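You operate a simulated robot arm through the tools that you are given. There is no shell and no other tool. Be economical: measure what you need, move in short steps, check, and stop when the job is done.

You are at the controls of a simulated robot arm. One attempt, no reset.

TASK
Put the yellow greeting card away in the wooden box and shut the lid.
Fine: lift the hasp first and let it down again after; stand the card upright inside; the other cards stay out.

It is judged by the outcome, as a careful person would: the job done as asked, and still so three seconds after it is handed in. It fails if anything else is knocked over, pushed out of place, dropped, spilled or broken. Lids that push on must go on centred and level and be pressed home; caps that screw on are set level and turned clockwise until they are tight.

THE ROBOT
A 7-joint arm with a two-finger parallel gripper, fixed in place. Base frame: the origin is at the foot of the arm, x ahead of it, y to its left, z up. Readings come in mm, degrees, newtons and seconds.
With the tool pointing down near the work surface it reaches from about 100 to 880 mm from the base axis. Its first joint turns from -115.0 to 115.0 degrees. Payload 3.91 kg.
Tool frame: the origin (TCP) lies between the finger pads and is the grasp point; the fingertips stand 30 mm ahead of it; z points along the fingers, y is the line along which they close. The gripper opens to 110 mm. The fingers are 20 mm wide and 10 mm thick; the gripper's body (48 by 112 mm) begins 55 mm behind the TCP.
Orientation is that of the tool frame in the base frame, as a unit quaternion [w, x, y, z]. With the fingers straight down and closing along the base's y, the tool's x points along the base's -x, its y along +y and its z along -z.

THE INTERFACE
- The arm moves only by the tool servo_tool. Its argument "motion" is a list of rows, each a list of 7 numbers: the shift along the tool's x, y, z in units of 30 mm (1.0 is 30 mm), then the turn, a rotation vector about the tool's x, y, z in units of 6 degrees (1.0 is 6 degrees), then the gripper command, from -1 (fully open) to 1 (shut), values between in proportion. In form: [[dx, dy, dz, rx, ry, rz, fingers], ...]. A call has 1 to 12 rows; each row shifts and turns the commanded pose from where the row before left it, along the tool's axes as they then stand. A call with a number of a shift or a turn outside -1 to 1 is refused whole. A row lasts 0.2 s, in which the tool goes at most 50 mm and 8.6 degrees; a call with a longer step from one row to the next is refused whole, and so is a gripper value outside its range. Where a pose cannot be reached the arm comes as near as it can. A force on the tool above 40 N (or 10 N above the force at the start of the call, whichever is more), or a blocked arm, ends the call early, and 0.2 s more pass. The fingers move at their own pace (about 153 mm/s each) and stop on an object; they squeeze with about 28 N. The grip force told is the motor's: it shows also when the fingers shut on nothing. Time passes only in rows, and 0.2 s behind the last, so rows that do not move let the fingers close. It gives the time, the measured TCP pose, the force on the tool (base axes), the opening and the grip force at its end, in the units of the frame above (readings bear some noise).
- Cameras (640 x 400 px; columns grow to the right, rows downward): "scene" is fixed at [217.2, 647.8, 1454.3]; the picture's right is [-0.85, -0.52, 0.00], its down [-0.16, 0.27, -0.95] and it looks along [0.50, -0.81, -0.31] (base axes); focal length 356 px, centre (320, 200). "wrist" rides on the gripper at [72, 17, -103] in the tool frame; the picture's right is [-0.23, 0.97, 0.00], its down [-0.76, -0.18, -0.62] and it looks along [-0.61, -0.14, 0.78] (tool axes); focal length 222 px, centre (320, 200). There is no depth. A picture from a camera that has moved, and an enlarged one, comes with that camera's place and axes in the base frame and with its lens.
- get_image(camera): a new picture of that camera. No time passes.
- lift_body(by): slides the trunk up (or, below 0, down) by that many mm; the arm rides with it, the base frame stays. It gives what a move gives, with no picture.
- inspect(camera, box): a new picture of the part [left, top, right, bottom] of that camera's present view, enlarged. No time passes.
- sign_off(): hands the job in; it is judged then, once.

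Work in short steps. Places have to be worked out from the pictures, the camera data and where the tool is seen: move nearer, look again, correct. Check each grasp and each placing, and mend what went wrong. You have 120 turns and 64 pictures in all, those below and enlarged ones among them. Open the gripper and draw the arm clear of the work before you hand the job in, unless the task says otherwise; then end with one line.

The tools are called after ">>>" as name(argument=value, ...) on one line, values as JSON. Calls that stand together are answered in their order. servo_tool: Moves the arm, as the interface text tells. Its arguments: {"type":"object","properties":{"motion":{"type":"array","items":{"type":"array","items":{"type":"number"}}}},"required":["motion"]} The other tools are called the same way: lift_body (by) slides the trunk up or down; get_image (camera) takes a picture; inspect (camera, box) takes an enlarged picture of a part of a camera's view; sign_off () hands the job in.

At the start:

```text
time_s: 0.0
tool_pos: [385.4, -383.7, 1244.0]
orientation: [-0.001, -0.001, 1.0, 0.0]
wrist_force: [0.3, 0.3, 0.1]
width: 109.9
grip_force: 0.0
trunk travel left (down, up): [-800.0, 190.0]
```

scene: 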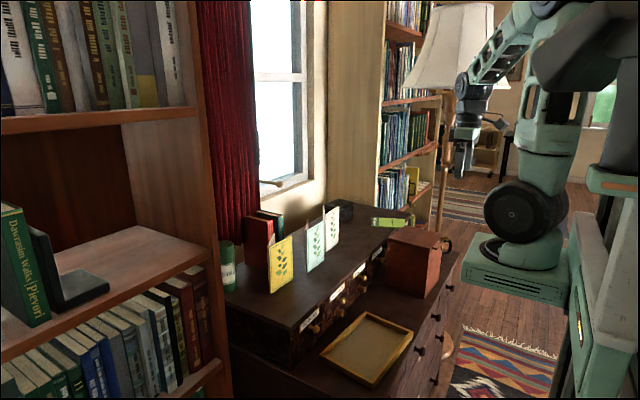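
wrist: 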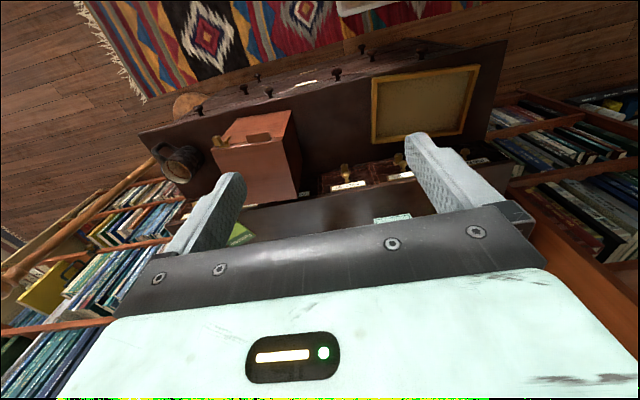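

The scene shows a yellow card standing on a raised shelf of a desk with two other cards, and a wooden box near the desk front. I enlarge these parts first.

>>> inspect(camera="scene", box=[220, 180, 380, 340])

>>> inspect(camera="scene", box=[340, 190, 480, 310])

>>> inspect(camera="wrist", box=[130, 60, 530, 260])

```text
2.50 times, centred on (300, 260) of scene
camera zoom: at [217.2, 647.8, 1454.3], right [-0.85, -0.52, 0.0], down [-0.16, 0.27, -0.95], along [0.5, -0.81, -0.31], focal length 890 px, centre (370, 50)
```

zoom: 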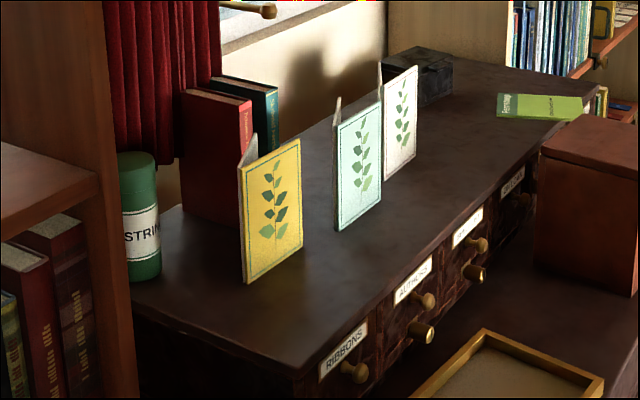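

```text
3.33 times, centred on (410, 250) of scene
camera zoom: at [217.2, 647.8, 1454.3], right [-0.85, -0.52, 0.0], down [-0.16, 0.27, -0.95], along [0.5, -0.81, -0.31], focal length 1187 px, centre (20, 33)
```

zoom: 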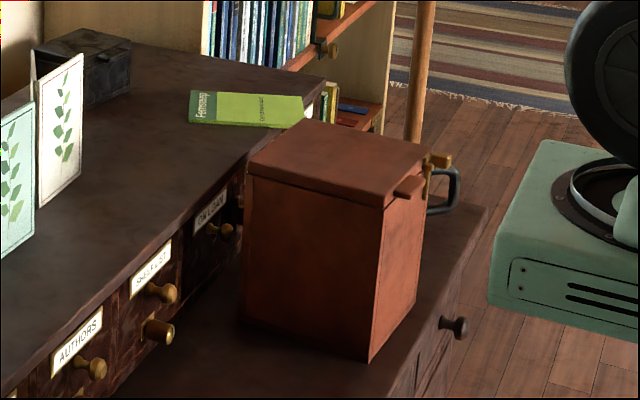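

```text
1.60 times, centred on (330, 160) of wrist
camera zoom: at [313.3, -368.5, 1347.7], right [0.23, 0.97, 0.0], down [0.76, -0.18, 0.62], along [0.61, -0.14, -0.78], focal length 355 px, centre (304, 264)
```

zoom: 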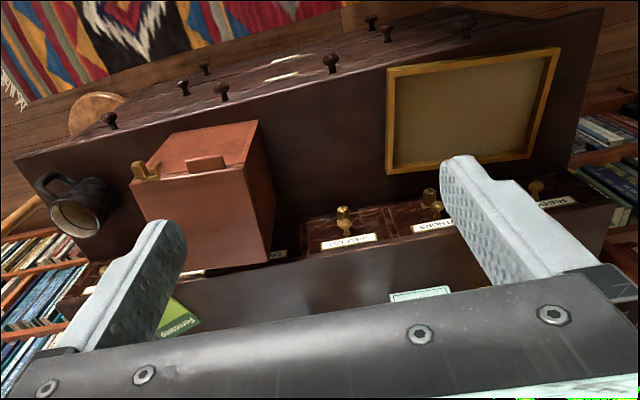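

The lid's near front corner triangulates to about (480, -485, 905), with the box standing at z≈722. The hasp and tab are on the face toward the robot (-x). I'll move closer to look at them.

>>> servo_tool(motion=[[0, -0.8, 1, 0, 0, 0, -1], [0, -0.8, 1, 0, 0, 0, -1], [0, -0.8, 1, 0, 0, 0, -1], [0, -0.8, 1, 0, 0, 0, -1], [0, -0.8, 1, 0, 0, 0, -1], [0, -0.8, 1, 0, 0, 0, -1]])

>>> get_image(camera="wrist")

```text
time_s: 1.4
tool_pos: [386.3, -527.7, 1063.0]
orientation: [0.0, 0.0, 1.0, 0.0]
wrist_force: [1.4, 1.1, 0.0]
width: 110.3
grip_force: 0.0
trunk travel left (down, up): [-800.0, 190.0]
```

```text
58 pictures are left
camera wrist: at [313.5, -512.2, 1168.9], right [0.23, 0.97, 0.0], down [0.76, -0.18, 0.62], along [0.61, -0.14, -0.78], focal length 222 px, centre (320, 200)
```

wrist: 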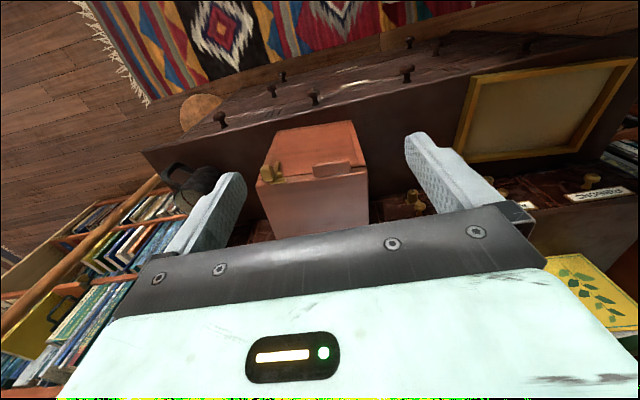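

>>> inspect(camera="wrist", box=[230, 110, 390, 230])

```text
3.33 times, centred on (310, 170) of wrist
camera zoom: at [313.5, -512.2, 1168.9], right [0.23, 0.97, 0.0], down [0.76, -0.18, 0.62], along [0.61, -0.14, -0.78], focal length 740 px, centre (353, 300)
```

zoom: 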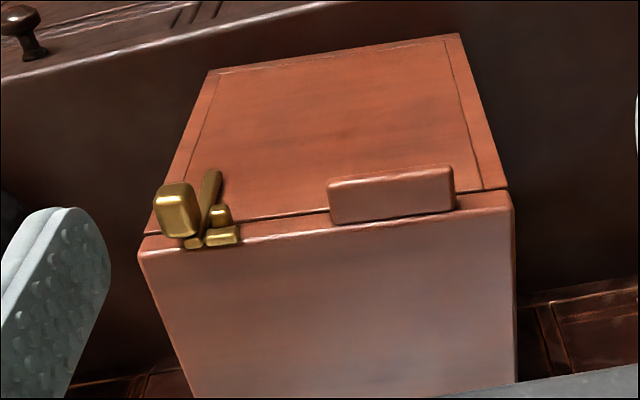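

The hasp is a gold piece at the lid's front-left with a grip knob, and the wooden tab sits in the middle. I'll drop in front of the box and tilt the tool forward for a level view.

>>> servo_tool(motion=[[0.35, -0.6, 1, 0, 0, 0, -1], [0.35, -0.6, 1, 0, 0, 0, -1], [0.35, -0.6, 1, 0, 0, 0, -1], [0.35, -0.6, 1, 0, 0, 0, -1], [0, 0, 0.9, 0, 0, 0, -1], [0, 0, 0, 0, -1, 0, -1], [0, 0, 0, 0, -1, 0, -1], [0, 0, 0, 0, -1, 0, -1], [0, 0, 0, 0, -1, 0, -1], [0, 0, 0, 0, -1, 0, -1], [0, 0, 0, 0, -1, 0, -1], [0, 0, 0, 0, -1, 0, -1]])

>>> get_image(camera="wrist")

>>> get_image(camera="scene")

```text
time_s: 4.0
tool_pos: [344.3, -599.5, 916.6]
orientation: [0.359, 0.0, 0.933, 0.0]
wrist_force: [-0.2, 0.2, 0.3]
width: 110.3
grip_force: 0.1
trunk travel left (down, up): [-800.0, 190.0]
```

```text
56 pictures are left
camera wrist: at [221.0, -584.2, 945.4], right [0.17, 0.97, 0.15], down [0.15, -0.18, 0.97], along [0.97, -0.14, -0.17], focal length 222 px, centre (320, 200)
```

wrist: 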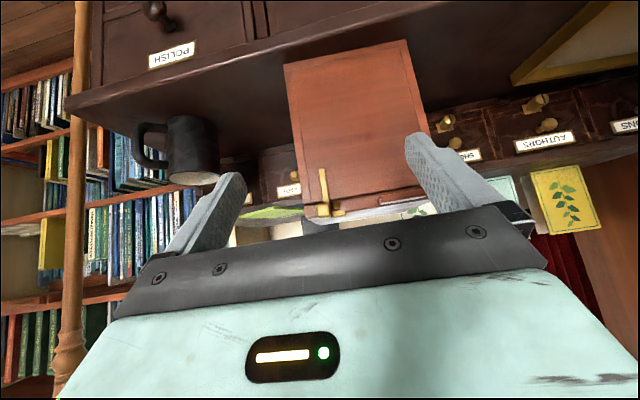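

```text
55 pictures are left
```

scene: 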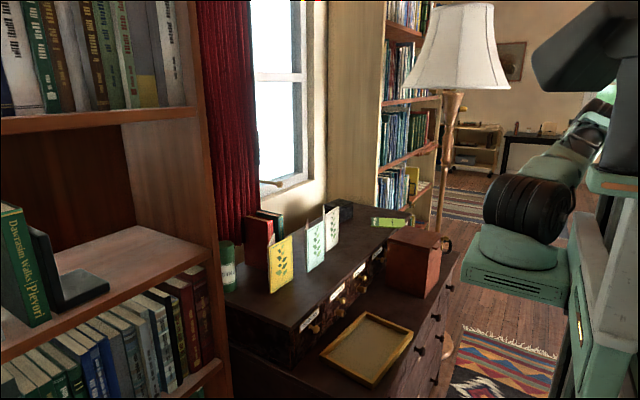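

>>> inspect(camera="wrist", box=[270, 130, 440, 236])

```text
3.76 times, centred on (355, 183) of wrist
camera zoom: at [221.0, -584.2, 945.4], right [0.17, 0.97, 0.15], down [0.15, -0.18, 0.97], along [0.97, -0.14, -0.17], focal length 836 px, centre (188, 264)
```

zoom: 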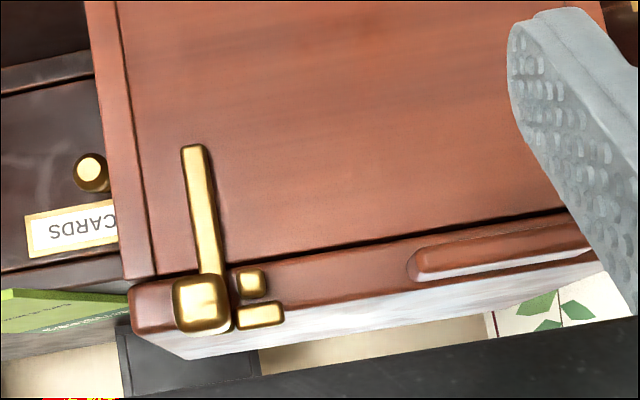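

>>> inspect(camera="wrist", box=[300, 160, 360, 225])

>>> inspect(camera="scene", box=[425, 225, 465, 260])

```text
6.15 times, centred on (330, 192) of wrist
camera zoom: at [221.0, -584.2, 945.4], right [0.17, 0.97, 0.15], down [0.15, -0.18, 0.97], along [0.97, -0.14, -0.17], focal length 1367 px, centre (258, 246)
```

zoom: 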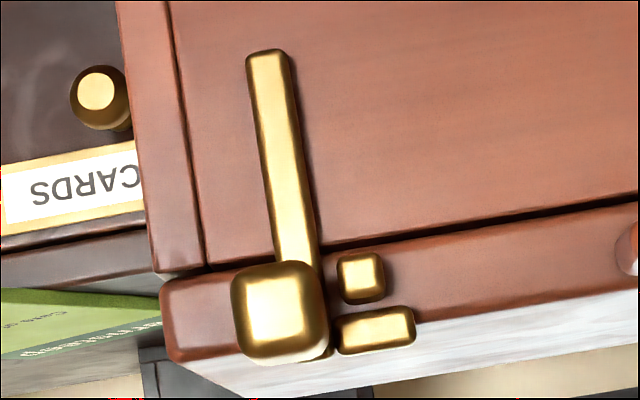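

```text
11.43 times, centred on (445, 242) of scene
camera zoom: at [217.2, 647.8, 1454.3], right [-0.85, -0.52, 0.0], down [-0.16, 0.27, -0.95], along [0.5, -0.81, -0.31], focal length 4070 px, centre (-1109, -286)
```

zoom: 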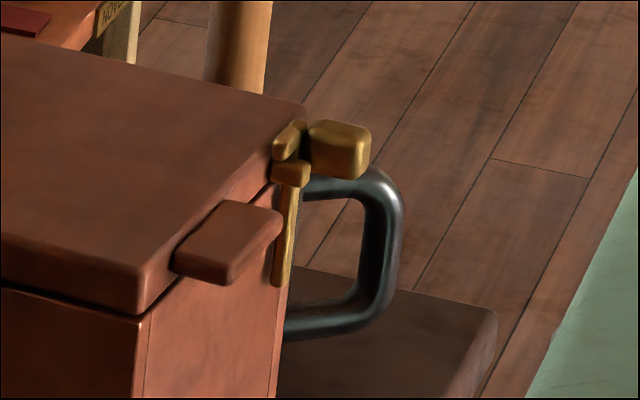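

The hasp is a vertical bar on the front face with a knob at its top near (450, -615, 917). The knob stands out about 20 mm, and two small keeper blocks sit to its right. I'll straighten the tool, half close the fingers and hover above the knob.

>>> servo_tool(motion=[[0, 0, 0, 0, 1, 0, 0.09], [0, 0, 0, 0, 1, 0, 0.09], [0, 0, 0, 0, 1, 0, 0.09], [0, 0, 0, 0, 1, 0, 0.09], [0, 0, 0, 0, 1, 0, 0.09], [0, 0, 0, 0, 1, 0, 0.09], [0, 0, 0, 0, 1, 0, 0.09], [0, 0, -1, 0, 0, 0, 0.09], [0, 0, -1, 0, 0, 0, 0.09], [-1, -0.26, -0.5, 0, 0, 0, 0.09], [-1, -0.26, 0, 0, 0, 0, 0.09], [-1, 0, 0, 0, 0, 0, 0.09]])

>>> get_image(camera="wrist")

```text
time_s: 6.6
tool_pos: [433.7, -616.2, 991.2]
orientation: [0.0, 0.0, 1.0, 0.0]
wrist_force: [0.0, -0.6, -0.3]
width: 50.3
grip_force: 0.1
trunk travel left (down, up): [-800.0, 190.0]
```

```text
51 pictures are left
camera wrist: at [361.2, -600.7, 1095.8], right [0.23, 0.97, 0.0], down [0.76, -0.18, 0.62], along [0.61, -0.14, -0.78], focal length 222 px, centre (320, 200)
```

wrist: 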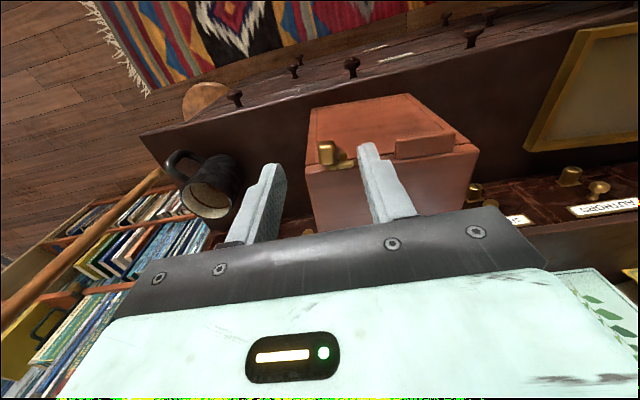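

The knob checks out at about (448, -614, 918). I'll descend around it and close.

>>> servo_tool(motion=[[-0.33, 0.05, 0.6, 0, 0, 0, 0.09], [0, 0, 0.7, 0, 0, 0, 0.09], [0, 0, 0.65, 0, 0, 0, 0.09], [0, 0, 0, 0, 0, 0, 0.6], [0, 0, 0, 0, 0, 0, 1], [0, 0, 0, 0, 0, 0, 1]])

>>> get_image(camera="wrist")

>>> inspect(camera="scene", box=[405, 205, 475, 265])

```text
time_s: 8.0
tool_pos: [444.0, -613.4, 932.3]
orientation: [0.0, -0.001, 1.0, 0.0]
wrist_force: [-0.3, -1.4, 0.0]
width: 15.5
grip_force: 28.1
trunk travel left (down, up): [-800.0, 190.0]
```

```text
50 pictures are left
camera wrist: at [371.4, -598.4, 1037.2], right [0.23, 0.97, 0.0], down [0.76, -0.18, 0.62], along [0.61, -0.14, -0.78], focal length 222 px, centre (320, 200)
```

wrist: 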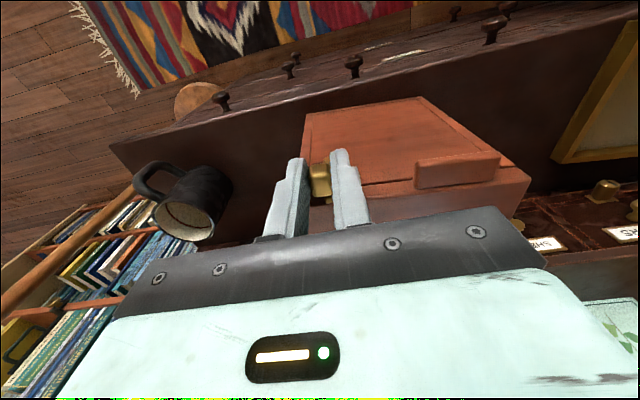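

```text
6.67 times, centred on (440, 235) of scene
camera zoom: at [217.2, 647.8, 1454.3], right [-0.85, -0.52, 0.0], down [-0.16, 0.27, -0.95], along [0.5, -0.81, -0.31], focal length 2374 px, centre (-480, -33)
```

zoom: 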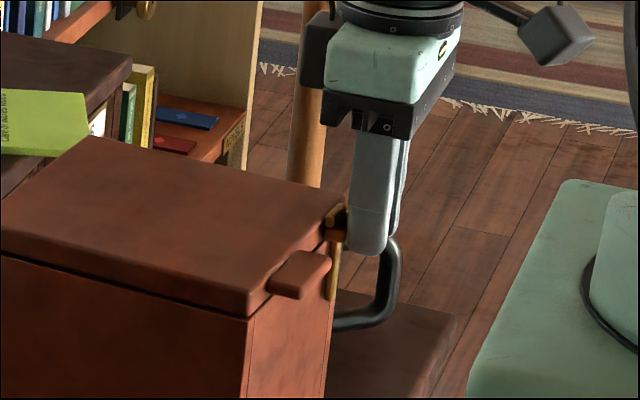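

The knob is gripped (15.5 mm). I'll lift slightly and read the force to learn which way the hasp moves.

>>> servo_tool(motion=[[0, 0, -0.1, 0, 0, 0, 1], [0, 0, -0.1, 0, 0, 0, 1], [0, 0, -0.1, 0, 0, 0, 1]])

```text
time_s: 8.8
tool_pos: [444.0, -613.8, 940.7]
orientation: [0.001, 0.001, 1.0, 0.001]
wrist_force: [3.2, -0.7, -10.9]
width: 15.0
grip_force: 27.9
trunk travel left (down, up): [-800.0, 190.0]
```

>>> inspect(camera="scene", box=[405, 205, 475, 265])

>>> inspect(camera="wrist", box=[270, 120, 400, 220])

```text
6.67 times, centred on (440, 235) of scene
camera zoom: at [217.2, 647.8, 1454.3], right [-0.85, -0.52, 0.0], down [-0.16, 0.27, -0.95], along [0.5, -0.81, -0.31], focal length 2374 px, centre (-480, -33)
```

zoom: 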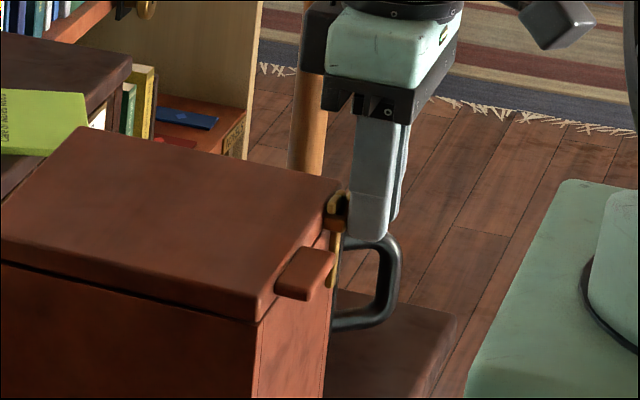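

```text
4.00 times, centred on (335, 170) of wrist
camera zoom: at [371.9, -598.3, 1045.7], right [0.23, 0.97, 0.0], down [0.76, -0.18, 0.62], along [0.61, -0.14, -0.78], focal length 888 px, centre (260, 320)
```

zoom: 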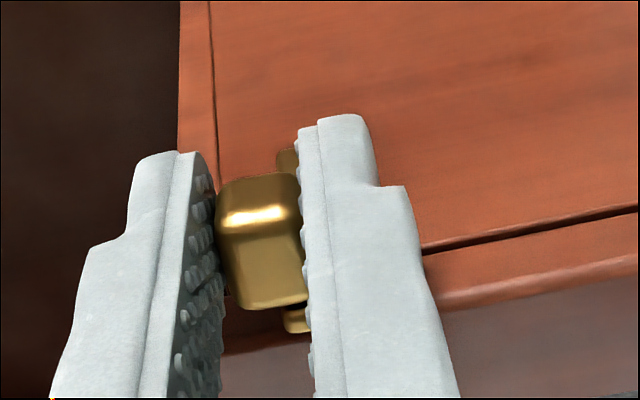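

The whole box is tipping with the lift, so the hasp doesn't move that way while gripped. I'll lower it back and release.

>>> servo_tool(motion=[[0, 0, 0.1, 0, 0, 0, 1], [0, 0, 0.1, 0, 0, 0, 1], [0, 0, 0.1, 0, 0, 0, 1], [0, 0, 0, 0, 0, 0, 0.55], [0, 0, 0, 0, 0, 0, 0.55]])

>>> inspect(camera="scene", box=[405, 205, 475, 265])

>>> inspect(camera="wrist", box=[270, 120, 400, 220])

```text
time_s: 10.0
tool_pos: [443.8, -614.9, 932.6]
orientation: [0.0, 0.0, 1.0, 0.001]
wrist_force: [-8.3, -1.9, 2.7]
width: 24.2
grip_force: 0.1
trunk travel left (down, up): [-800.0, 190.0]
```

```text
6.67 times, centred on (440, 235) of scene
camera zoom: at [217.2, 647.8, 1454.3], right [-0.85, -0.52, 0.0], down [-0.16, 0.27, -0.95], along [0.5, -0.81, -0.31], focal length 2374 px, centre (-480, -33)
```

zoom: 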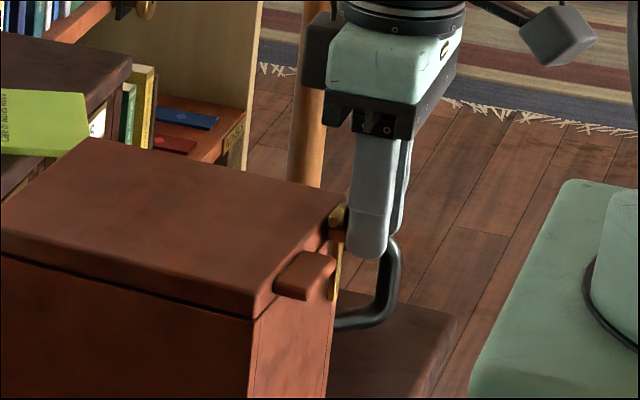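

```text
4.00 times, centred on (335, 170) of wrist
camera zoom: at [370.5, -598.4, 1037.3], right [0.23, 0.97, 0.0], down [0.76, -0.18, 0.62], along [0.61, -0.14, -0.78], focal length 888 px, centre (260, 320)
```

zoom: 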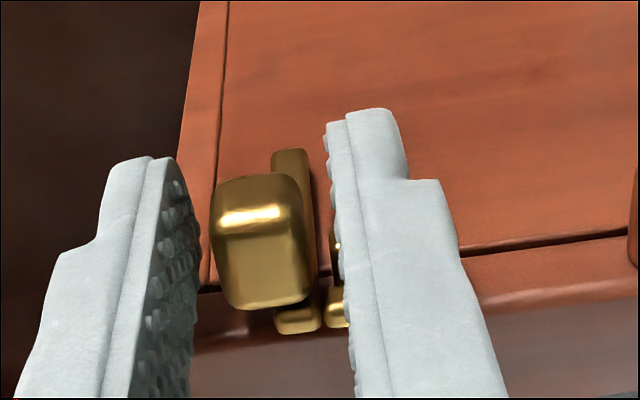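

The box settled back. I'll back off and look at the hasp closely from the other side to understand its pivot.

>>> servo_tool(motion=[[0.15, 0, -0.4, 0, 0, 0, 0.4], [0, 0, -0.9, 0, 0, 0, 0.4], [0, 0, -0.9, 0, 0, 0, 0], [0.93, -0.72, 0, 0, 0, 0, 0], [0.93, -0.72, 0, 0, 0, 0, 0], [0.93, -0.72, 0, 0, 0, 0, 0], [0.93, -0.72, 0, 0, 0, 0, 0], [0.93, -0.72, 0, 0, 0, 0, 0], [0, 0, 0.8, 0, 0, -1, 0], [0, 0, 0.8, 0, 0, -1, 0], [0, 0, 0.8, 0, 0, -1, 0], [0, 0, 0.8, 0, 0, -1, 0]])

>>> servo_tool(motion=[[0, 0, 0, 0, 0, -1, 0], [0, 0, 0, 0, 0, -1, 0], [0, 0, 0, 0, -1, 0, 0], [0, 0, 0, 0, -1, 0, 0], [0, 0, 0, 0, -1, 0, 0], [0, 0, 0, 0, -1, 0, 0], [0, 0, 0, 0, -1, 0, 0], [0, 0, 0, 0, -1, 0, 0], [0, 0, 0, 0, -1, 0, 0]])

>>> get_image(camera="wrist")

```text
time_s: 12.6
tool_pos: [300.1, -721.4, 902.0]
orientation: [0.0, -0.209, 0.978, 0.0]
wrist_force: [0.4, 0.3, -0.1]
width: 54.9
grip_force: 0.1
trunk travel left (down, up): [-800.0, 190.0]
```

```text
time_s: 14.6
tool_pos: [300.1, -721.0, 902.5]
orientation: [0.342, -0.288, 0.888, 0.11]
wrist_force: [0.4, 0.1, -0.5]
width: 54.9
grip_force: 0.1
trunk travel left (down, up): [-800.0, 190.0]
```

```text
44 pictures are left
camera wrist: at [190.0, -781.6, 931.9], right [-0.44, 0.89, 0.15], down [0.22, -0.06, 0.97], along [0.87, 0.46, -0.17], focal length 222 px, centre (320, 200)
```

wrist: 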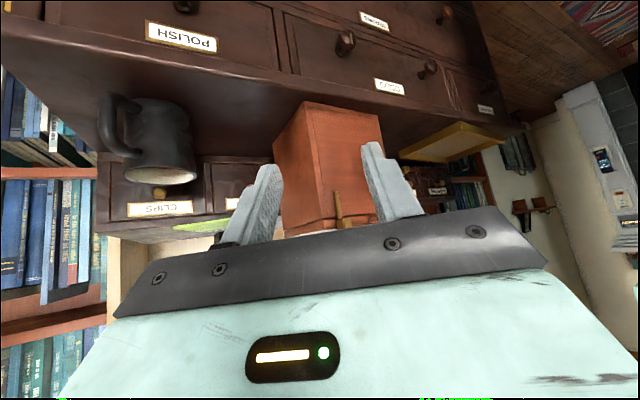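

>>> inspect(camera="wrist", box=[310, 180, 366, 236])

>>> inspect(camera="scene", box=[425, 225, 465, 260])

```text
7.14 times, centred on (338, 208) of wrist
camera zoom: at [190.0, -781.6, 931.9], right [-0.44, 0.89, 0.15], down [0.22, -0.06, 0.97], along [0.87, 0.46, -0.17], focal length 1587 px, centre (191, 143)
```

zoom: 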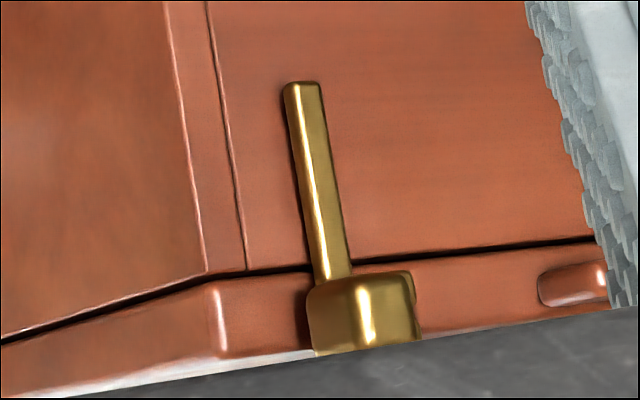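

```text
11.43 times, centred on (445, 242) of scene
camera zoom: at [217.2, 647.8, 1454.3], right [-0.85, -0.52, 0.0], down [-0.16, 0.27, -0.95], along [0.5, -0.81, -0.31], focal length 4070 px, centre (-1109, -286)
```

zoom: 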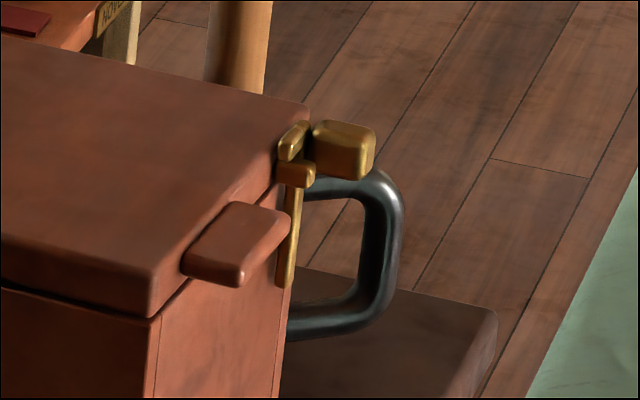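

The bar is a flat strip running down over the seam, and it probably swings on a pivot at its top. I'll put the tool horizontal, facing the bar's lower end, so I can grip it lightly and test its motion.

>>> servo_tool(motion=[[0, 0, 0, 0.669, 0, 0.743, 0], [0, 0, 0, 0.669, 0, 0.743, 0], [0, 0, 0, 0.669, 0, 0.743, 0], [0, 0, 0, 0.669, 0, 0.743, 0], [0, 0, 0, 0.669, 0, 0.743, 0], [0, 0, 0, 0.669, 0, 0.743, 0]])

>>> servo_tool(motion=[[0, 0, 0, 0, -1, 0, 0], [0, 0, 0, 0, -1, 0, 0], [0, 0, 0, 0, -1, 0, 0], [0, 0, 0, 0, -1, 0, 0], [0, 0, 0, 0, -1, 0, 0], [0, 0, 0, 0, -1, 0, 0], [0, 0, 0, 0, -1, 0, 0], [0, 0, 0, 0, -1, 0, 0], [0.22, 0.9, 0, 0, 0, 0, 0.4], [0.22, 0.9, 0, 0, 0, 0, 0.4], [0.22, 0.9, 0, 0, 0, 0, 0.5], [0.22, 0.88, 0, 0, 0, 0, 0.5]])

>>> get_image(camera="wrist")

```text
time_s: 16.0
tool_pos: [300.3, -722.3, 904.3]
orientation: [0.358, 0.002, 0.934, -0.001]
wrist_force: [-0.1, -0.2, 0.6]
width: 55.2
grip_force: 0.1
trunk travel left (down, up): [-800.0, 190.0]
```

```text
time_s: 18.6
tool_pos: [315.2, -612.3, 879.2]
orientation: [0.708, -0.011, 0.706, 0.01]
wrist_force: [-0.1, -0.6, 0.2]
width: 27.7
grip_force: 0.1
trunk travel left (down, up): [-800.0, 190.0]
```

```text
41 pictures are left
camera wrist: at [211.1, -600.7, 806.6], right [-0.03, 0.97, 0.23], down [-0.62, -0.19, 0.76], along [0.78, -0.12, 0.61], focal length 222 px, centre (320, 200)
```

wrist: 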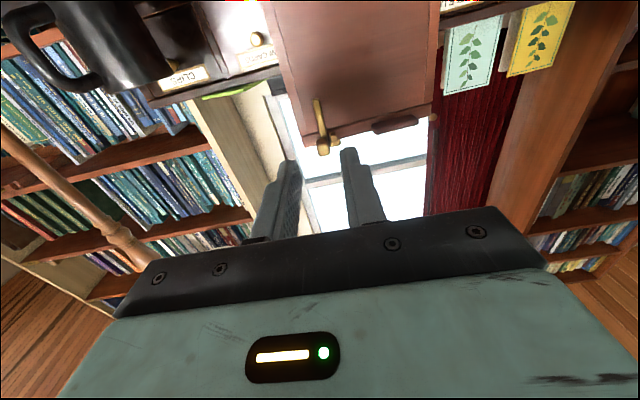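

>>> inspect(camera="wrist", box=[295, 85, 375, 165])

```text
5.00 times, centred on (335, 125) of wrist
camera zoom: at [211.1, -600.7, 806.6], right [-0.03, 0.97, 0.23], down [-0.62, -0.19, 0.76], along [0.78, -0.12, 0.61], focal length 1111 px, centre (245, 575)
```

zoom: 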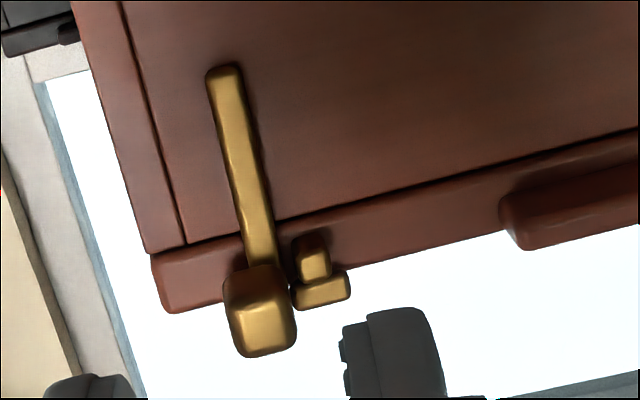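

I'll approach the bar's lower portion at (463, -613, 878) and pinch it.

>>> servo_tool(motion=[[0, 0, 1, 0, 0, 0, 0.5], [0, 0, 1, 0, 0, 0, 0.5], [0, 0, 1, 0, 0, 0, 0.5], [0, 0, 0.2, 0, 0, 0, 0.5], [0, 0, 0, 0, 0, 0, 0.5]])

>>> get_image(camera="wrist")

```text
time_s: 19.8
tool_pos: [403.3, -616.6, 884.9]
orientation: [0.702, -0.016, 0.712, 0.002]
wrist_force: [-0.5, 0.0, 0.2]
width: 27.5
grip_force: 0.1
trunk travel left (down, up): [-800.0, 190.0]
```

```text
39 pictures are left
camera wrist: at [298.1, -605.7, 814.6], right [-0.02, 0.98, 0.21], down [-0.61, -0.18, 0.77], along [0.79, -0.11, 0.6], focal length 222 px, centre (320, 200)
```

wrist: 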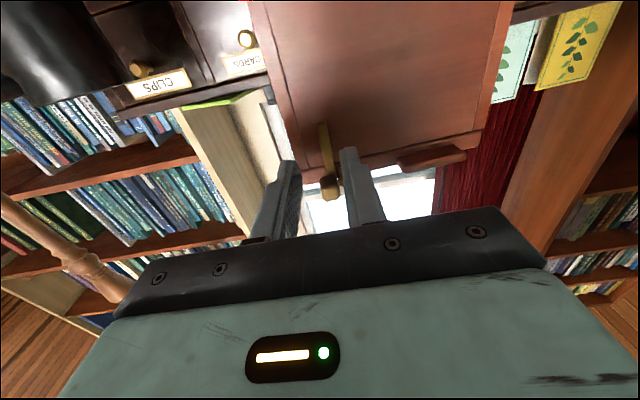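

>>> servo_tool(motion=[[0.27, 0.1, 0.5, 0, 0, 0, 0.5], [0, 0, 0.5, 0, 0, 0, 0.5], [0, 0, 0, 0, 0, 0, 0.8], [0, 0, 0, 0, 0, 0, 1], [0, 0, 0, 0, 0, 0, 1]])

>>> get_image(camera="wrist")

```text
time_s: 21.0
tool_pos: [439.0, -610.5, 874.7]
orientation: [0.704, -0.019, 0.71, 0.006]
wrist_force: [0.0, -5.9, 1.2]
width: 8.1
grip_force: 27.9
trunk travel left (down, up): [-800.0, 190.0]
```

```text
38 pictures are left
camera wrist: at [335.1, -600.1, 804.8], right [-0.03, 0.98, 0.21], down [-0.61, -0.19, 0.77], along [0.79, -0.1, 0.6], focal length 222 px, centre (320, 200)
```

wrist: 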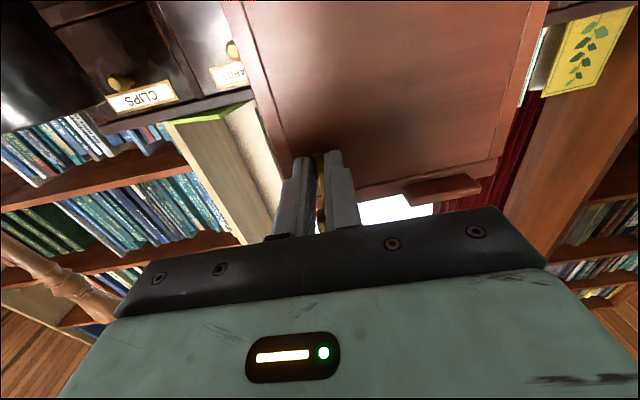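

The bar is gripped (8 mm). First test: pull gently outward.

>>> servo_tool(motion=[[0, 0, -0.12, 0, 0, 0, 1], [0, 0, -0.12, 0, 0, 0, 1]])

>>> inspect(camera="scene", box=[415, 220, 465, 265])

```text
time_s: 21.6
tool_pos: [440.7, -607.8, 874.2]
orientation: [0.708, -0.02, 0.706, 0.012]
wrist_force: [2.1, -13.6, 17.8]
width: 8.1
grip_force: 28.1
trunk travel left (down, up): [-800.0, 190.0]
```

```text
8.89 times, centred on (440, 242) of scene
camera zoom: at [217.2, 647.8, 1454.3], right [-0.85, -0.52, 0.0], down [-0.16, 0.27, -0.95], along [0.5, -0.81, -0.31], focal length 3165 px, centre (-747, -178)
```

zoom: 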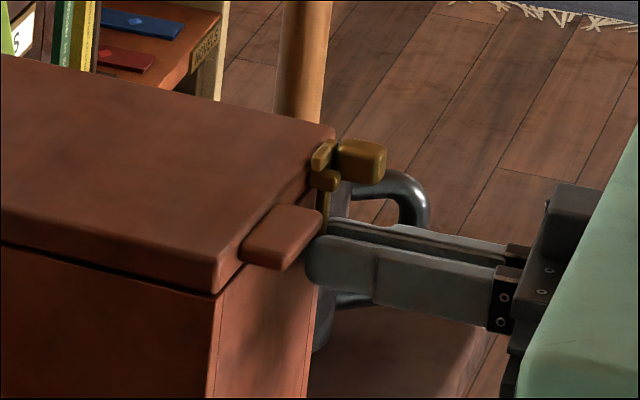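

The forces build oddly, because the arm is at its limits in this pose. I'll release and back off.

>>> servo_tool(motion=[[0, 0, 0, 0, 0, 0, 0.6], [0, 0, -0.5, 0, 0, 0, 0.5], [0, 0, -1, 0, 0, 0, 0.5], [0, 0, -1, 0, 0, 0, 0.5]])

>>> inspect(camera="scene", box=[405, 205, 475, 265])

```text
time_s: 22.6
tool_pos: [365.0, -605.6, 868.3]
orientation: [0.71, -0.014, 0.704, 0.014]
wrist_force: [-1.4, 0.0, 0.2]
width: 27.5
grip_force: 0.2
trunk travel left (down, up): [-800.0, 190.0]
```

```text
6.67 times, centred on (440, 235) of scene
camera zoom: at [217.2, 647.8, 1454.3], right [-0.85, -0.52, 0.0], down [-0.16, 0.27, -0.95], along [0.5, -0.81, -0.31], focal length 2374 px, centre (-480, -33)
```

zoom: 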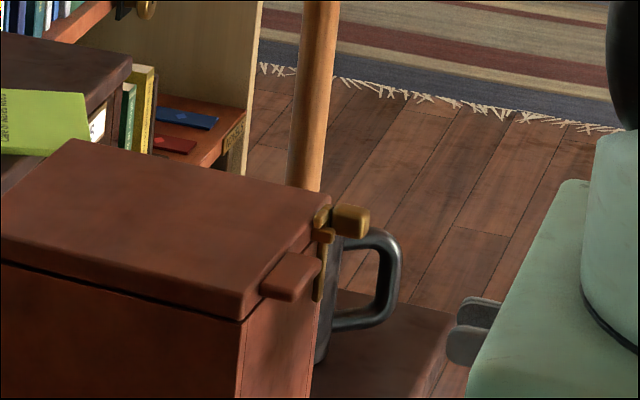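

The box moved only a few millimetres and is still fine. I'll return to the 42° tilt, where tracking was exact, and re-measure the hasp.

>>> servo_tool(motion=[[0, 0, 0, 0, 1, 0, 0.5], [0, 0, 0, 0, 1, 0, 0.5], [0, 0, 0, 0, 1, 0, 0.5], [0, 0, 0, 0, 1, 0, 0.5], [0, 0, 0, 0, 1, 0, 0.5], [0, 0, 0, 0, 1, 0, 0.5], [0, 0, 0, 0, 1, 0, 0.5], [0, 0, 0, 0, 1, 0, 0.5]])

>>> inspect(camera="wrist", box=[260, 100, 420, 240])

```text
time_s: 24.4
tool_pos: [343.5, -612.1, 868.3]
orientation: [0.357, 0.001, 0.934, 0.0]
wrist_force: [-0.1, -0.3, -0.6]
width: 27.2
grip_force: 0.0
trunk travel left (down, up): [-800.0, 190.0]
```

```text
2.86 times, centred on (340, 170) of wrist
camera zoom: at [220.0, -596.3, 897.8], right [0.17, 0.97, 0.15], down [0.15, -0.18, 0.97], along [0.97, -0.14, -0.18], focal length 635 px, centre (263, 286)
```

zoom: 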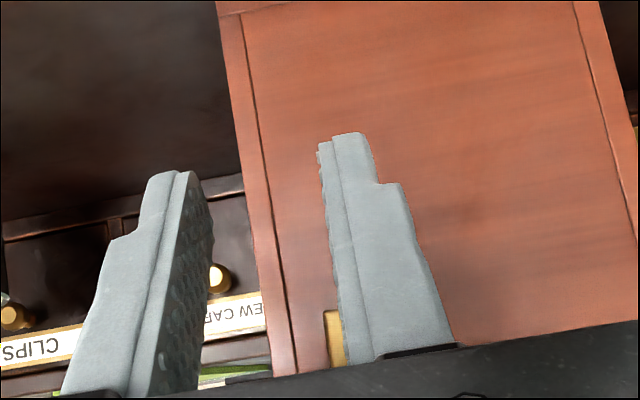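

>>> servo_tool(motion=[[-0.56, 0.1, -0.62, 0, 0, 0, 0.2], [-0.56, 0.1, -0.62, 0, 0, 0, 0.2]])

>>> inspect(camera="wrist", box=[280, 140, 400, 230])

```text
time_s: 25.0
tool_pos: [343.8, -605.2, 918.2]
orientation: [0.358, 0.0, 0.934, 0.0]
wrist_force: [-0.4, 0.4, -0.4]
width: 43.8
grip_force: 0.0
trunk travel left (down, up): [-800.0, 190.0]
```

```text
4.44 times, centred on (340, 185) of wrist
camera zoom: at [220.1, -590.4, 948.0], right [0.17, 0.97, 0.15], down [0.15, -0.18, 0.97], along [0.97, -0.14, -0.18], focal length 987 px, centre (231, 267)
```

zoom: 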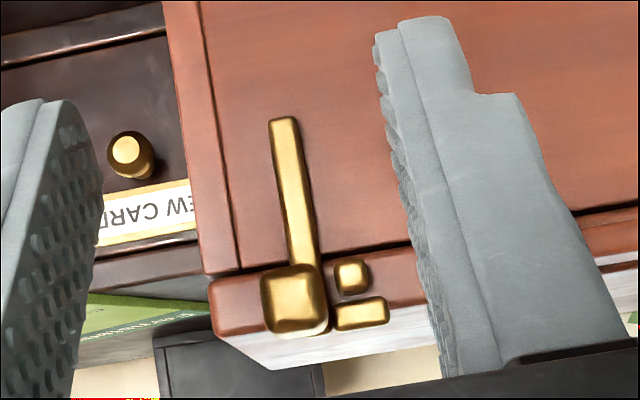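

Now a side test. With closed fingertips just to the right of the bar's lower end, I'll nudge it gently toward -y.

>>> servo_tool(motion=[[0, 0.8, 0, 0, 0, 0, 1], [-0.45, 0, 0.65, 0, 0, 0, 1], [-0.45, 0, 0.65, 0, 0, 0, 1], [-0.45, 0, 0.65, 0, 0, 0, 1], [-0.45, 0, 0.65, 0, 0, 0, 1]])

>>> inspect(camera="wrist", box=[240, 100, 400, 220])

```text
time_s: 26.2
tool_pos: [437.2, -582.5, 896.9]
orientation: [0.359, 0.0, 0.933, 0.0]
wrist_force: [0.0, -0.6, -0.2]
width: 0.1
grip_force: 27.6
trunk travel left (down, up): [-800.0, 190.0]
```

```text
3.33 times, centred on (320, 160) of wrist
camera zoom: at [312.6, -566.6, 926.5], right [0.17, 0.97, 0.15], down [0.15, -0.18, 0.97], along [0.97, -0.14, -0.18], focal length 740 px, centre (320, 333)
```

zoom: 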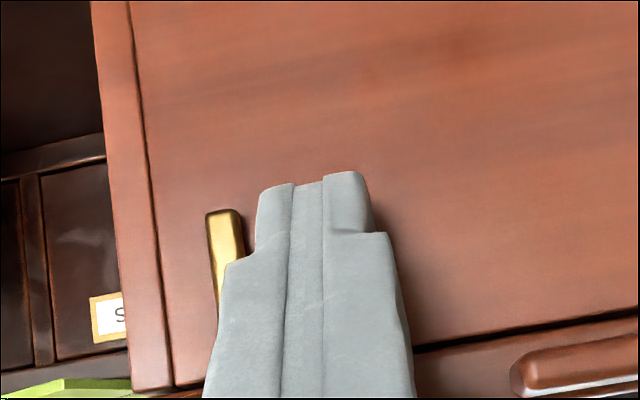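

>>> servo_tool(motion=[[0, -0.15, 0, 0, 0, 0, 1], [0, -0.15, 0, 0, 0, 0, 1], [0, -0.15, 0, 0, 0, 0, 1], [0, -0.1, 0, 0, 0, 0, 1]])

>>> inspect(camera="wrist", box=[240, 100, 400, 220])

```text
time_s: 27.2
tool_pos: [436.9, -598.2, 895.9]
orientation: [0.358, 0.001, 0.934, -0.001]
wrist_force: [0.3, 0.3, -0.1]
width: 0.0
grip_force: 27.7
trunk travel left (down, up): [-800.0, 190.0]
```

```text
3.33 times, centred on (320, 160) of wrist
camera zoom: at [312.9, -583.0, 926.1], right [0.17, 0.97, 0.15], down [0.15, -0.18, 0.97], along [0.97, -0.14, -0.18], focal length 740 px, centre (320, 333)
```

zoom: 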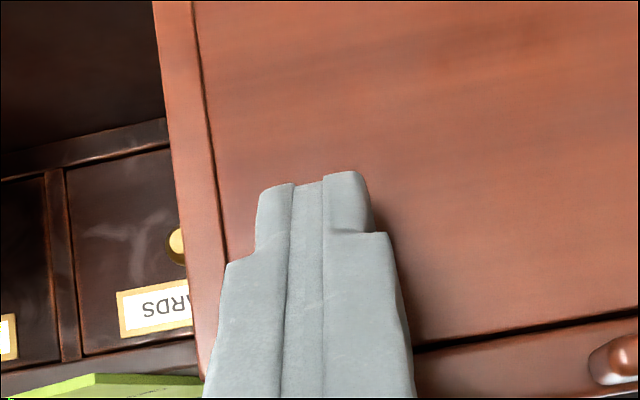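

>>> inspect(camera="scene", box=[415, 220, 465, 265])

```text
8.89 times, centred on (440, 242) of scene
camera zoom: at [217.2, 647.8, 1454.3], right [-0.85, -0.52, 0.0], down [-0.16, 0.27, -0.95], along [0.5, -0.81, -0.31], focal length 3165 px, centre (-747, -178)
```

zoom: 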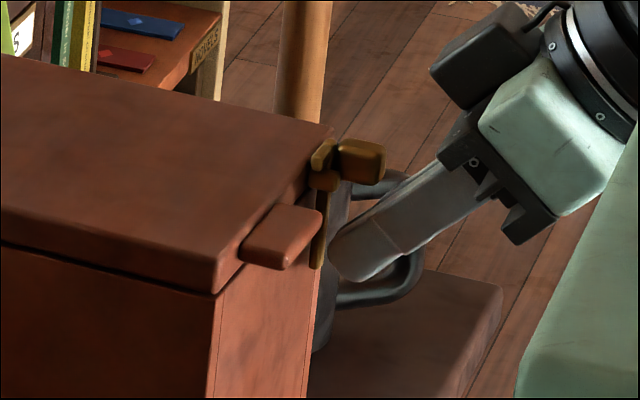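

The fingertip passed in front of the bar without touching it. I'll back off, go about 9 mm deeper and nudge again.

>>> servo_tool(motion=[[0, 0.55, 0, 0, 0, 0, 1], [-0.22, 0, 0.2, 0, 0, 0, 1], [0, -0.15, 0, 0, 0, 0, 1], [0, -0.15, 0, 0, 0, 0, 1], [0, -0.15, 0, 0, 0, 0, 1], [0, -0.1, 0, 0, 0, 0, 1]])

>>> inspect(camera="scene", box=[415, 220, 465, 265])

```text
time_s: 28.6
tool_pos: [446.2, -597.7, 896.9]
orientation: [0.358, 0.0, 0.934, 0.001]
wrist_force: [0.1, 4.7, 0.4]
width: 0.2
grip_force: 28.0
trunk travel left (down, up): [-800.0, 190.0]
```

```text
8.89 times, centred on (440, 242) of scene
camera zoom: at [217.2, 647.8, 1454.3], right [-0.85, -0.52, 0.0], down [-0.16, 0.27, -0.95], along [0.5, -0.81, -0.31], focal length 3165 px, centre (-747, -178)
```

zoom: 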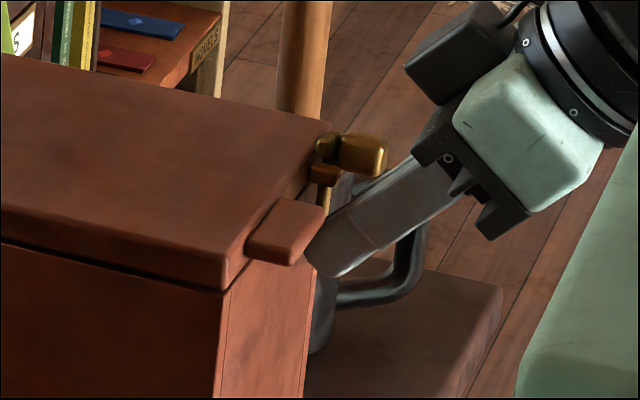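

>>> servo_tool(motion=[[0, 0.4, 0, 0, 0, 0, 1], [0.45, 0.4, -0.65, 0, 0, 0, 1], [0.45, 0.4, -0.65, 0, 0, 0, 1], [0.45, 0, -0.65, 0, 0, 0, 1], [0.45, 0, -0.65, 0, 0, 0, 1]])

>>> inspect(camera="wrist", box=[240, 140, 360, 230])

>>> inspect(camera="scene", box=[415, 220, 465, 265])

```text
time_s: 29.8
tool_pos: [353.3, -561.7, 918.9]
orientation: [0.358, 0.0, 0.934, 0.0]
wrist_force: [-0.7, 0.0, 0.1]
width: 0.1
grip_force: 27.7
trunk travel left (down, up): [-800.0, 190.0]
```

```text
4.44 times, centred on (300, 185) of wrist
camera zoom: at [229.2, -546.9, 948.2], right [0.17, 0.97, 0.15], down [0.15, -0.18, 0.97], along [0.97, -0.14, -0.17], focal length 987 px, centre (409, 267)
```

zoom: 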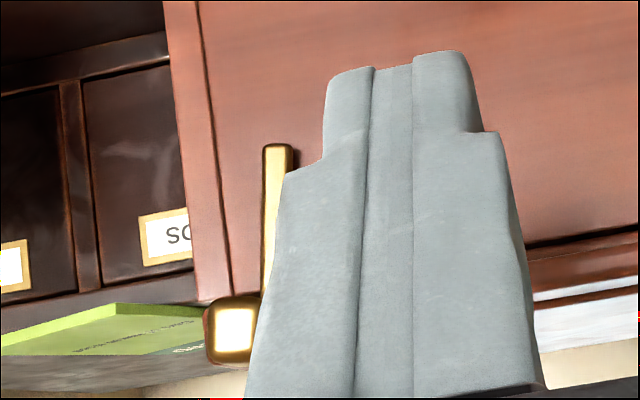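

```text
8.89 times, centred on (440, 242) of scene
camera zoom: at [217.2, 647.8, 1454.3], right [-0.85, -0.52, 0.0], down [-0.16, 0.27, -0.95], along [0.5, -0.81, -0.31], focal length 3165 px, centre (-747, -178)
```

zoom: 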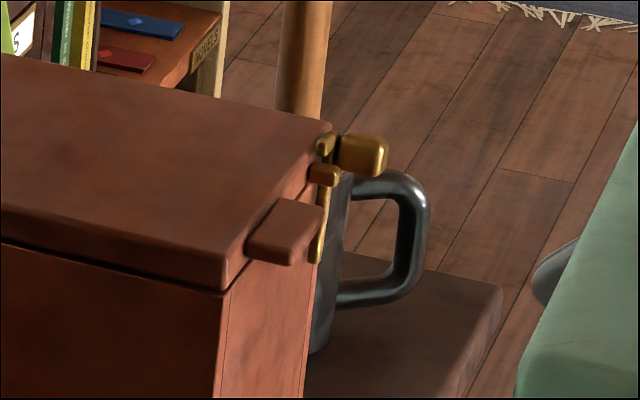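

The bar has swung: its lower end stayed near (463, -609, 871) while the knob moved from y -610 to -623. So it pivots at the bottom and the knob end swings toward -y. I'll push the knob further that way.

>>> servo_tool(motion=[[0, -1, 0, 0, 0, 0, 1], [-0.7, -0.1, 0.4, 0, 0, 0, 1], [-0.7, 0, 0.4, 0, 0, 0, 1], [-0.7, 0, 0.4, 0, 0, 0, 1], [0, -0.3, 0, 0, 0, 0, 1], [0, -0.25, 0, 0, 0, 0, 1], [0, -0.25, 0, 0, 0, 0, 1]])

>>> inspect(camera="wrist", box=[230, 120, 390, 230])

>>> inspect(camera="scene", box=[415, 220, 465, 265])

```text
time_s: 31.4
tool_pos: [423.0, -619.5, 932.9]
orientation: [0.358, -0.001, 0.934, 0.001]
wrist_force: [-0.2, -0.9, -1.1]
width: 0.0
grip_force: 28.1
trunk travel left (down, up): [-800.0, 190.0]
```

```text
3.64 times, centred on (310, 175) of wrist
camera zoom: at [300.0, -603.7, 963.0], right [0.17, 0.97, 0.15], down [0.15, -0.18, 0.97], along [0.97, -0.14, -0.18], focal length 808 px, centre (356, 291)
```

zoom: 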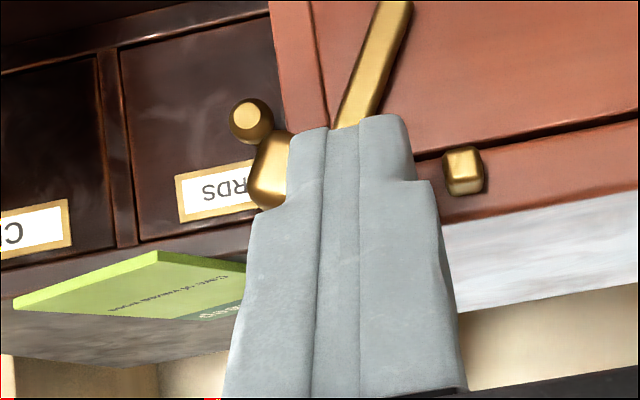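

```text
8.89 times, centred on (440, 242) of scene
camera zoom: at [217.2, 647.8, 1454.3], right [-0.85, -0.52, 0.0], down [-0.16, 0.27, -0.95], along [0.5, -0.81, -0.31], focal length 3165 px, centre (-747, -178)
```

zoom: 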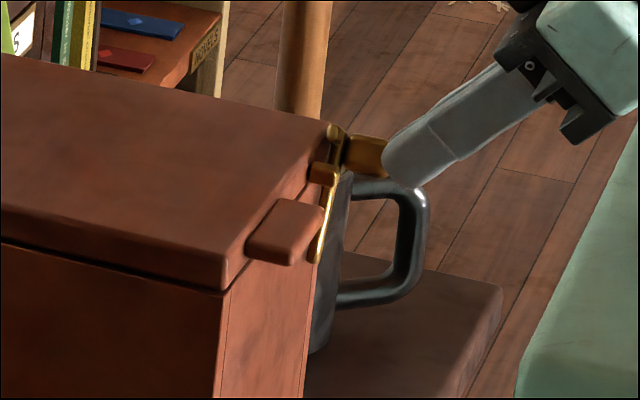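

The mechanism is clear now: a pivoted lever whose top hook caught a peg on the lid, and it swings freely toward -y. I'll keep pushing it along its arc, well clear of the peg.

>>> servo_tool(motion=[[0, -0.35, 0, 0, 0, 0, 1], [0, -0.35, 0, 0, 0, 0, 1], [0.1, -0.3, 0.12, 0, 0, 0, 1], [0.15, -0.2, 0.18, 0, 0, 0, 1], [0, 0, 0, 0, 0, 0, 1]])

>>> inspect(camera="wrist", box=[230, 100, 390, 230])

>>> inspect(camera="scene", box=[415, 220, 465, 265])

```text
time_s: 32.6
tool_pos: [425.0, -655.0, 921.6]
orientation: [0.358, 0.0, 0.934, 0.0]
wrist_force: [-2.0, -0.1, 0.2]
width: 0.0
grip_force: 28.2
trunk travel left (down, up): [-800.0, 190.0]
```

```text
3.08 times, centred on (310, 165) of wrist
camera zoom: at [301.0, -640.2, 951.2], right [0.17, 0.97, 0.15], down [0.15, -0.18, 0.97], along [0.97, -0.14, -0.18], focal length 684 px, centre (351, 308)
```

zoom: 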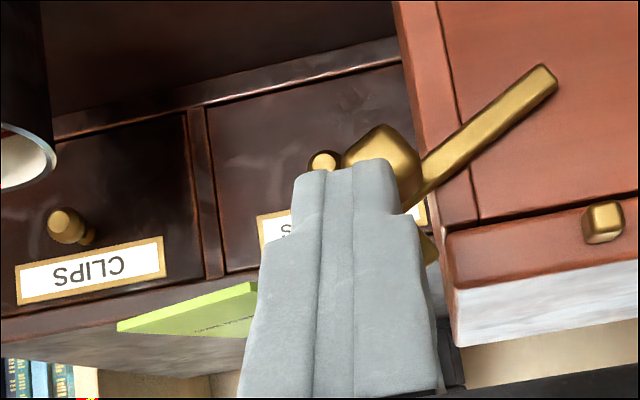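

```text
8.89 times, centred on (440, 242) of scene
camera zoom: at [217.2, 647.8, 1454.3], right [-0.85, -0.52, 0.0], down [-0.16, 0.27, -0.95], along [0.5, -0.81, -0.31], focal length 3165 px, centre (-747, -178)
```

zoom: 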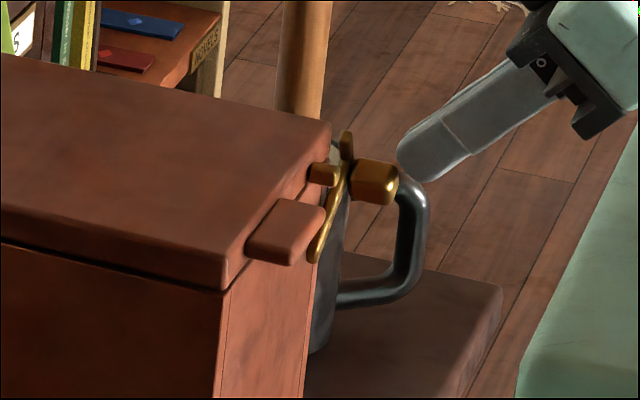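

The hasp is well clear of the peg. I'll back out and look at the tab for lifting the lid.

>>> servo_tool(motion=[[0.7, 0, -0.7, 0, 0, 0, 1], [0.7, 0, -0.6, 0, 0, 0, 1], [0.7, 0.9, -0.6, 0, 0, 0, 1], [0, 1, 0, 0, 0, 0, 1], [0, 1, 0, 0, 0, 0, 1]])

>>> get_image(camera="wrist")

>>> inspect(camera="scene", box=[380, 210, 470, 300])

```text
time_s: 33.8
tool_pos: [339.2, -567.3, 920.9]
orientation: [0.358, -0.001, 0.934, 0.001]
wrist_force: [0.1, 0.1, 0.8]
width: 0.0
grip_force: 28.0
trunk travel left (down, up): [-800.0, 190.0]
```

```text
23 pictures are left
camera wrist: at [215.8, -552.7, 950.8], right [0.17, 0.97, 0.15], down [0.15, -0.18, 0.97], along [0.97, -0.14, -0.18], focal length 222 px, centre (320, 200)
```

wrist: 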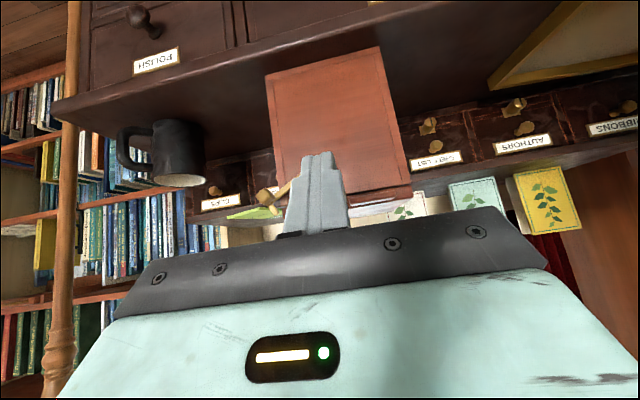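

```text
4.44 times, centred on (425, 255) of scene
camera zoom: at [217.2, 647.8, 1454.3], right [-0.85, -0.52, 0.0], down [-0.16, 0.27, -0.95], along [0.5, -0.81, -0.31], focal length 1583 px, centre (-147, -44)
```

zoom: 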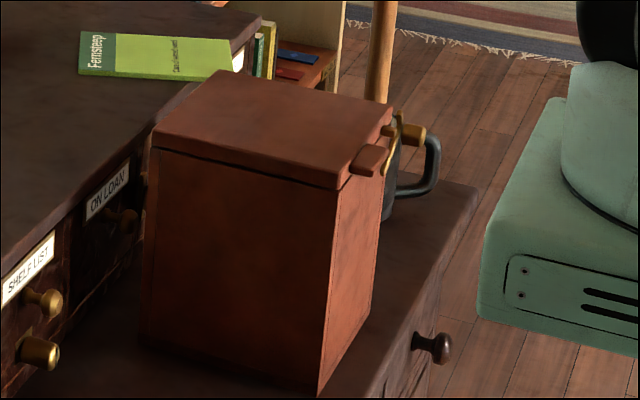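

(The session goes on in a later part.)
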